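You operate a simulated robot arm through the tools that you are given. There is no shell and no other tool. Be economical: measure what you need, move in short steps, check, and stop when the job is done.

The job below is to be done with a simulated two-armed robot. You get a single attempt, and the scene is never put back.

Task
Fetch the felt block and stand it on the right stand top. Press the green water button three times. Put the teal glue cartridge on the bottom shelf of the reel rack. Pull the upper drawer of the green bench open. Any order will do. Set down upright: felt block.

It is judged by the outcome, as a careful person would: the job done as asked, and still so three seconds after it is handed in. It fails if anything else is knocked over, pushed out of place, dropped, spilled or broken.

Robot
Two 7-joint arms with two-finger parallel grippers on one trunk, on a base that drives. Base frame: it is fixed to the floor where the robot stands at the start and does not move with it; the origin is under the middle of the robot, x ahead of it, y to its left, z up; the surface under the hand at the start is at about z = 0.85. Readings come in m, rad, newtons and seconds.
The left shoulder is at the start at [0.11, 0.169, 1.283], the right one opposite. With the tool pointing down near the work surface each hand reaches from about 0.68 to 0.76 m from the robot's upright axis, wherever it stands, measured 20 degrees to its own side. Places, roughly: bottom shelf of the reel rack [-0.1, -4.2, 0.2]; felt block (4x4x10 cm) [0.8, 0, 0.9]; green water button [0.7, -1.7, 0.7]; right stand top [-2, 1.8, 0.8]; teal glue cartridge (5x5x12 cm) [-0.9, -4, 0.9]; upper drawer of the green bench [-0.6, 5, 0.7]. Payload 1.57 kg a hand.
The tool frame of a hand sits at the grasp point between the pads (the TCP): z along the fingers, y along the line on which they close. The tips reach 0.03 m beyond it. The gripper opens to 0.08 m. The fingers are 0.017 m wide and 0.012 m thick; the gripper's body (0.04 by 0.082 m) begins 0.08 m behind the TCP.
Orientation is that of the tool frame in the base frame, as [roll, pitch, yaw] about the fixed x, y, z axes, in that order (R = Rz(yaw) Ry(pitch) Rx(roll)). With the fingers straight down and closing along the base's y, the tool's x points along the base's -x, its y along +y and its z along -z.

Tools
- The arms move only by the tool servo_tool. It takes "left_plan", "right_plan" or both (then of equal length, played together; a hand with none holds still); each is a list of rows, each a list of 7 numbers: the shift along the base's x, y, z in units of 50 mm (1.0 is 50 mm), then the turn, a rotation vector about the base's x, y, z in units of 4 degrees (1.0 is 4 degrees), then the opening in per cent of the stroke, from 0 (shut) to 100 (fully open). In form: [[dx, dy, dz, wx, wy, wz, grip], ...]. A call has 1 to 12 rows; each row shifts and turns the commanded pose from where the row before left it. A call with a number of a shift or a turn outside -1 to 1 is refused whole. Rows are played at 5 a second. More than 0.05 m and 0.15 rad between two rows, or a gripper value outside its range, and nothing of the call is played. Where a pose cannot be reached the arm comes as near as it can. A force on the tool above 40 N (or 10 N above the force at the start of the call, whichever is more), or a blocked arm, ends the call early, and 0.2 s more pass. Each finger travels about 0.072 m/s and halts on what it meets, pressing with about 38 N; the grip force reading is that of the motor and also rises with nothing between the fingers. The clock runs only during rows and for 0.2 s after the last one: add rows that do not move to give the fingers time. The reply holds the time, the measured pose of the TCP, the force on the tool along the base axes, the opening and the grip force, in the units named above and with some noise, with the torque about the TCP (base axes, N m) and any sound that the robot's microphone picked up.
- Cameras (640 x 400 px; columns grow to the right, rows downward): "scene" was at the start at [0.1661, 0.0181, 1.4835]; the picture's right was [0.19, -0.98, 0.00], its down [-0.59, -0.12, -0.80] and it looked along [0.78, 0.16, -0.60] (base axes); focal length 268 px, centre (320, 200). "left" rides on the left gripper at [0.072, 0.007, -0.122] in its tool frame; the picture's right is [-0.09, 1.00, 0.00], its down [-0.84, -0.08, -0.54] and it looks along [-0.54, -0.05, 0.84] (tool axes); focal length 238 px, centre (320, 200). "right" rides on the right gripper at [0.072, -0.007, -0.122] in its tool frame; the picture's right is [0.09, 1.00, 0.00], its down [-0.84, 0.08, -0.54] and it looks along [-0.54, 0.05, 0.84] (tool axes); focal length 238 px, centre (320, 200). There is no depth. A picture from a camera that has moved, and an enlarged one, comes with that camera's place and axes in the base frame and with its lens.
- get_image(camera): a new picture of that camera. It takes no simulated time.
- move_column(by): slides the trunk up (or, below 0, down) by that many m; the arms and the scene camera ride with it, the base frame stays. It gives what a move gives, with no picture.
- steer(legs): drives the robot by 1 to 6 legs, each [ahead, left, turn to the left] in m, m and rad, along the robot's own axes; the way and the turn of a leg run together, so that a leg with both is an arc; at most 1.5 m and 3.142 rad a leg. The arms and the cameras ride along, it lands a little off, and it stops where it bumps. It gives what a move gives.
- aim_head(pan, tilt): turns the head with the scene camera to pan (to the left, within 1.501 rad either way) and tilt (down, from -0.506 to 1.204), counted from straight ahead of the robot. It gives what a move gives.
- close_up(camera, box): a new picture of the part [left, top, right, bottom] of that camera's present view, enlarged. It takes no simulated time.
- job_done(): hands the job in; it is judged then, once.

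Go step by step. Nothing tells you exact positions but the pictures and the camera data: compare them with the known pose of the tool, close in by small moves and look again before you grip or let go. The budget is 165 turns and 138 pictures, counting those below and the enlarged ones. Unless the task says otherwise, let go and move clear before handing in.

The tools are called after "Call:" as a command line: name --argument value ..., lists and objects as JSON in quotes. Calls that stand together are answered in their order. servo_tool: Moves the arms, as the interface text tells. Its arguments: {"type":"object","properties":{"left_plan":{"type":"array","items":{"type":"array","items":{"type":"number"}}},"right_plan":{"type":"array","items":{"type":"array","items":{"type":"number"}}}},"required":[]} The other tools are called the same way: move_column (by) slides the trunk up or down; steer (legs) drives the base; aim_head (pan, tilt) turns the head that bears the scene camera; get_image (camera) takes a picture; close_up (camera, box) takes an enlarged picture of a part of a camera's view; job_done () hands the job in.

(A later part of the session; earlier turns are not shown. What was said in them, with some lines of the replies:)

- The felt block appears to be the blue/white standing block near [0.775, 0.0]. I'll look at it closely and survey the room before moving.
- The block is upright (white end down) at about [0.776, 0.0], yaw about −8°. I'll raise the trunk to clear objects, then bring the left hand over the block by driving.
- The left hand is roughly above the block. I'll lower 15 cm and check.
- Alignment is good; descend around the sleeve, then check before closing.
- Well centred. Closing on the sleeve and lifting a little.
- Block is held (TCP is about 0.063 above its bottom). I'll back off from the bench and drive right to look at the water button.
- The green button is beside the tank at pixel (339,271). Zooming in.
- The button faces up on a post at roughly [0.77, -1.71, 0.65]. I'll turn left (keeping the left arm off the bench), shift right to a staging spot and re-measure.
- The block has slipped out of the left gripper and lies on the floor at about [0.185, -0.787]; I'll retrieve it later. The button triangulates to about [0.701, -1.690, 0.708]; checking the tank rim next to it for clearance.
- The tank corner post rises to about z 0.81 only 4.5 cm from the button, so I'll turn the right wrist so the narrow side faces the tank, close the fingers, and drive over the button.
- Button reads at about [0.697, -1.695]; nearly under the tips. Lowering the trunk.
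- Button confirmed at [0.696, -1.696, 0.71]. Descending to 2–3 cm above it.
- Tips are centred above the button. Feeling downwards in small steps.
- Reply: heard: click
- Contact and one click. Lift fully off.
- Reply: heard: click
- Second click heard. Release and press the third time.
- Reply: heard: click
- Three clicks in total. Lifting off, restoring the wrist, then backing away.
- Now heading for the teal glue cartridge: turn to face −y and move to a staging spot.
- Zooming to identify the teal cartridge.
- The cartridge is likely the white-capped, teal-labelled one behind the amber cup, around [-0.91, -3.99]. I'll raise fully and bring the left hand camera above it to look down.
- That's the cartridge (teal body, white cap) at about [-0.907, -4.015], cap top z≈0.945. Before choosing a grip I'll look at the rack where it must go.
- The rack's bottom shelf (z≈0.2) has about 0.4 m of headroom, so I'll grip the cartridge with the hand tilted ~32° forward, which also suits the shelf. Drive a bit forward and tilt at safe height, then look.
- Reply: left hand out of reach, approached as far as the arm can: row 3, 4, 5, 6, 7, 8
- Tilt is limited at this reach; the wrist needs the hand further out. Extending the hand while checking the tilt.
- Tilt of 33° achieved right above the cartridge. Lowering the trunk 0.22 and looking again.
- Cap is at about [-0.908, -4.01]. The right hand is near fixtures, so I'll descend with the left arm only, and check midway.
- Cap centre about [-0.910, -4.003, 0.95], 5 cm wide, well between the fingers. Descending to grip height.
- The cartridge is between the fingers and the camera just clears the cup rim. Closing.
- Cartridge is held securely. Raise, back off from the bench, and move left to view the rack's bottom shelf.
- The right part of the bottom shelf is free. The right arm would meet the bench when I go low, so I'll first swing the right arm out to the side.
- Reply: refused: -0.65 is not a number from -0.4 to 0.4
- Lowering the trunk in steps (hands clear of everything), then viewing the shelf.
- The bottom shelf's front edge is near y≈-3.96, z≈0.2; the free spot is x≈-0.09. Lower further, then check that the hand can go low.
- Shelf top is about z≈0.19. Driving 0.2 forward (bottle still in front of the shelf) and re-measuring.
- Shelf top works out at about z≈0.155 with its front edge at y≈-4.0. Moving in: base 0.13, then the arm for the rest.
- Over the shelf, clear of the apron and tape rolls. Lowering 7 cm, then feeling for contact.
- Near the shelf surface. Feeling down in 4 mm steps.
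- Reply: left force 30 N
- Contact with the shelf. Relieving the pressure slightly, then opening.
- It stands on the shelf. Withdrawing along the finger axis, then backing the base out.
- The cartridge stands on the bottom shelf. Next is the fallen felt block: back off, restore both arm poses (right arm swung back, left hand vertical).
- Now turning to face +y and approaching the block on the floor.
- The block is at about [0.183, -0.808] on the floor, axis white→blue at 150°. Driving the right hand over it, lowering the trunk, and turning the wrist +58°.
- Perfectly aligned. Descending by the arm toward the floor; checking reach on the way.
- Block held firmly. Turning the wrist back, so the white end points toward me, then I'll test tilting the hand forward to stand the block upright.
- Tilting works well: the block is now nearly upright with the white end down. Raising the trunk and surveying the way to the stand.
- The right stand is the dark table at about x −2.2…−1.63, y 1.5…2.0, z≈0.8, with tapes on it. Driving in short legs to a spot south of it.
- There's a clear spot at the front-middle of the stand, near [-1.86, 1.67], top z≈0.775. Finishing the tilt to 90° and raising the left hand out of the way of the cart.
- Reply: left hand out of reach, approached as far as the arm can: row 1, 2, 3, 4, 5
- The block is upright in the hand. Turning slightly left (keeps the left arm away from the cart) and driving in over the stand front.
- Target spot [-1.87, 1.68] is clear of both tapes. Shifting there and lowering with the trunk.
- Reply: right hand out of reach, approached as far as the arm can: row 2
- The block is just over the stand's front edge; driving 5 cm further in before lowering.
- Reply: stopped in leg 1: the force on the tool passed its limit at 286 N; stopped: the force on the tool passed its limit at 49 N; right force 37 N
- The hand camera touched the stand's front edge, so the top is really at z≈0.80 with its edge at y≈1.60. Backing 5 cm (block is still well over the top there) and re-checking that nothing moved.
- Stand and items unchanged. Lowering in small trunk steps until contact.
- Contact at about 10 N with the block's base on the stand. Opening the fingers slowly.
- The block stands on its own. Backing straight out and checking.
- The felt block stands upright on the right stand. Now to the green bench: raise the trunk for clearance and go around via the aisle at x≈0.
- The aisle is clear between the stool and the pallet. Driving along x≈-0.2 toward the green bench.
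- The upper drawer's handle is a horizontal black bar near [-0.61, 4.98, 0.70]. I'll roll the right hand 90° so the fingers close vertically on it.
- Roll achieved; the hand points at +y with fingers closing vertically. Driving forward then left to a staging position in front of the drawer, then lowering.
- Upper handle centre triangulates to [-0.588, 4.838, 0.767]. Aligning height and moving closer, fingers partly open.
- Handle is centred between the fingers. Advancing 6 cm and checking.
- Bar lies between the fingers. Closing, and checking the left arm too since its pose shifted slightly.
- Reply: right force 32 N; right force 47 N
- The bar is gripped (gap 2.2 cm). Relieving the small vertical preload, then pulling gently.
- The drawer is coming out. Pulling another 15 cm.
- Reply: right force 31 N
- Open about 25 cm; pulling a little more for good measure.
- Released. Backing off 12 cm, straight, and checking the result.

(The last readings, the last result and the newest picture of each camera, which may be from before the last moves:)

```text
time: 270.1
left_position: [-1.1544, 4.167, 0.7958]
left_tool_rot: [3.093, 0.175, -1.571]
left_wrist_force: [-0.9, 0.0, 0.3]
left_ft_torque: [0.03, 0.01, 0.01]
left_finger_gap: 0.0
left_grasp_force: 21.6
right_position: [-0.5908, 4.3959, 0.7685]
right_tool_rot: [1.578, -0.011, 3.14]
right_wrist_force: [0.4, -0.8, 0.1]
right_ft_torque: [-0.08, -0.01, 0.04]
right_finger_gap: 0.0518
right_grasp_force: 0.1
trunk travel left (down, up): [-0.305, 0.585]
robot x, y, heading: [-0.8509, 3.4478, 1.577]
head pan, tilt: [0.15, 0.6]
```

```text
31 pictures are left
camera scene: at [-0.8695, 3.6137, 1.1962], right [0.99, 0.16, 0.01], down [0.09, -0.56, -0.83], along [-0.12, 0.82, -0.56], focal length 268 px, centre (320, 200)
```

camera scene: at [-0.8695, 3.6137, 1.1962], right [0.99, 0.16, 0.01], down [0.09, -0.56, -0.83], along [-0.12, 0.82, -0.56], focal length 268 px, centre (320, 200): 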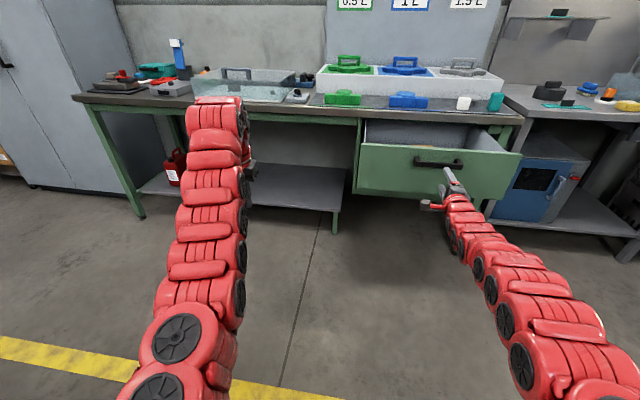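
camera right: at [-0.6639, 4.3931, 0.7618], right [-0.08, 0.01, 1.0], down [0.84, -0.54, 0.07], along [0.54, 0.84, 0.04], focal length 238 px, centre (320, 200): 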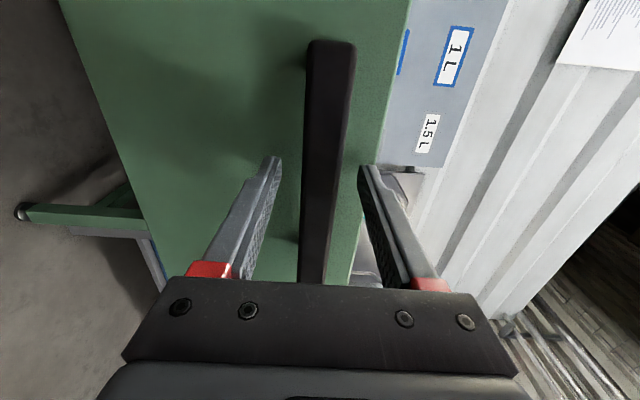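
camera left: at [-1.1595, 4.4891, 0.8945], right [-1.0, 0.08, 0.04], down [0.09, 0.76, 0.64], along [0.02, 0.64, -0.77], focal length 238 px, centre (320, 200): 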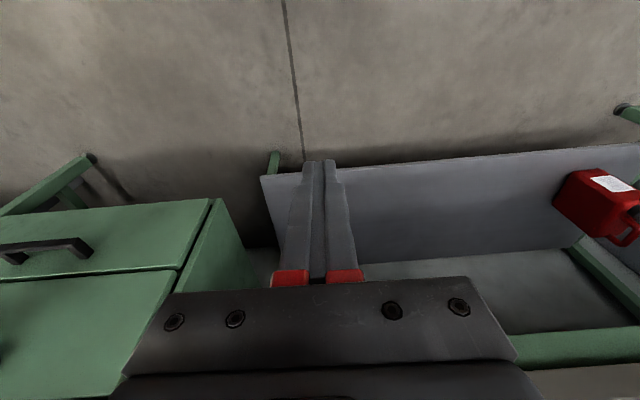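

The drawer is open, the block and cartridge are standing where I put them, the button has been pressed three times, and both hands are clear. Handing in.

Call:
job_done

```text
The job is handed in.
```

I finished all four tasks and handed the job in. I have no result from the judging.

- **Felt block:** it stands upright, white end down, on the right stand top. It slipped out of the left gripper on the way and fell to the floor, so I picked it up from there. While I was placing it, the right hand's camera housing hit the front edge of the stand hard (286 N). Pictures afterwards showed the stand and the things on it unmoved.
- **Green water button:** pressed three times, with a click heard each time.
- **Teal glue cartridge:** standing upright on the bottom shelf of the reel rack.
- **Upper drawer of the green bench:** pulled open about 30 cm. I let go of the handle and backed clear.
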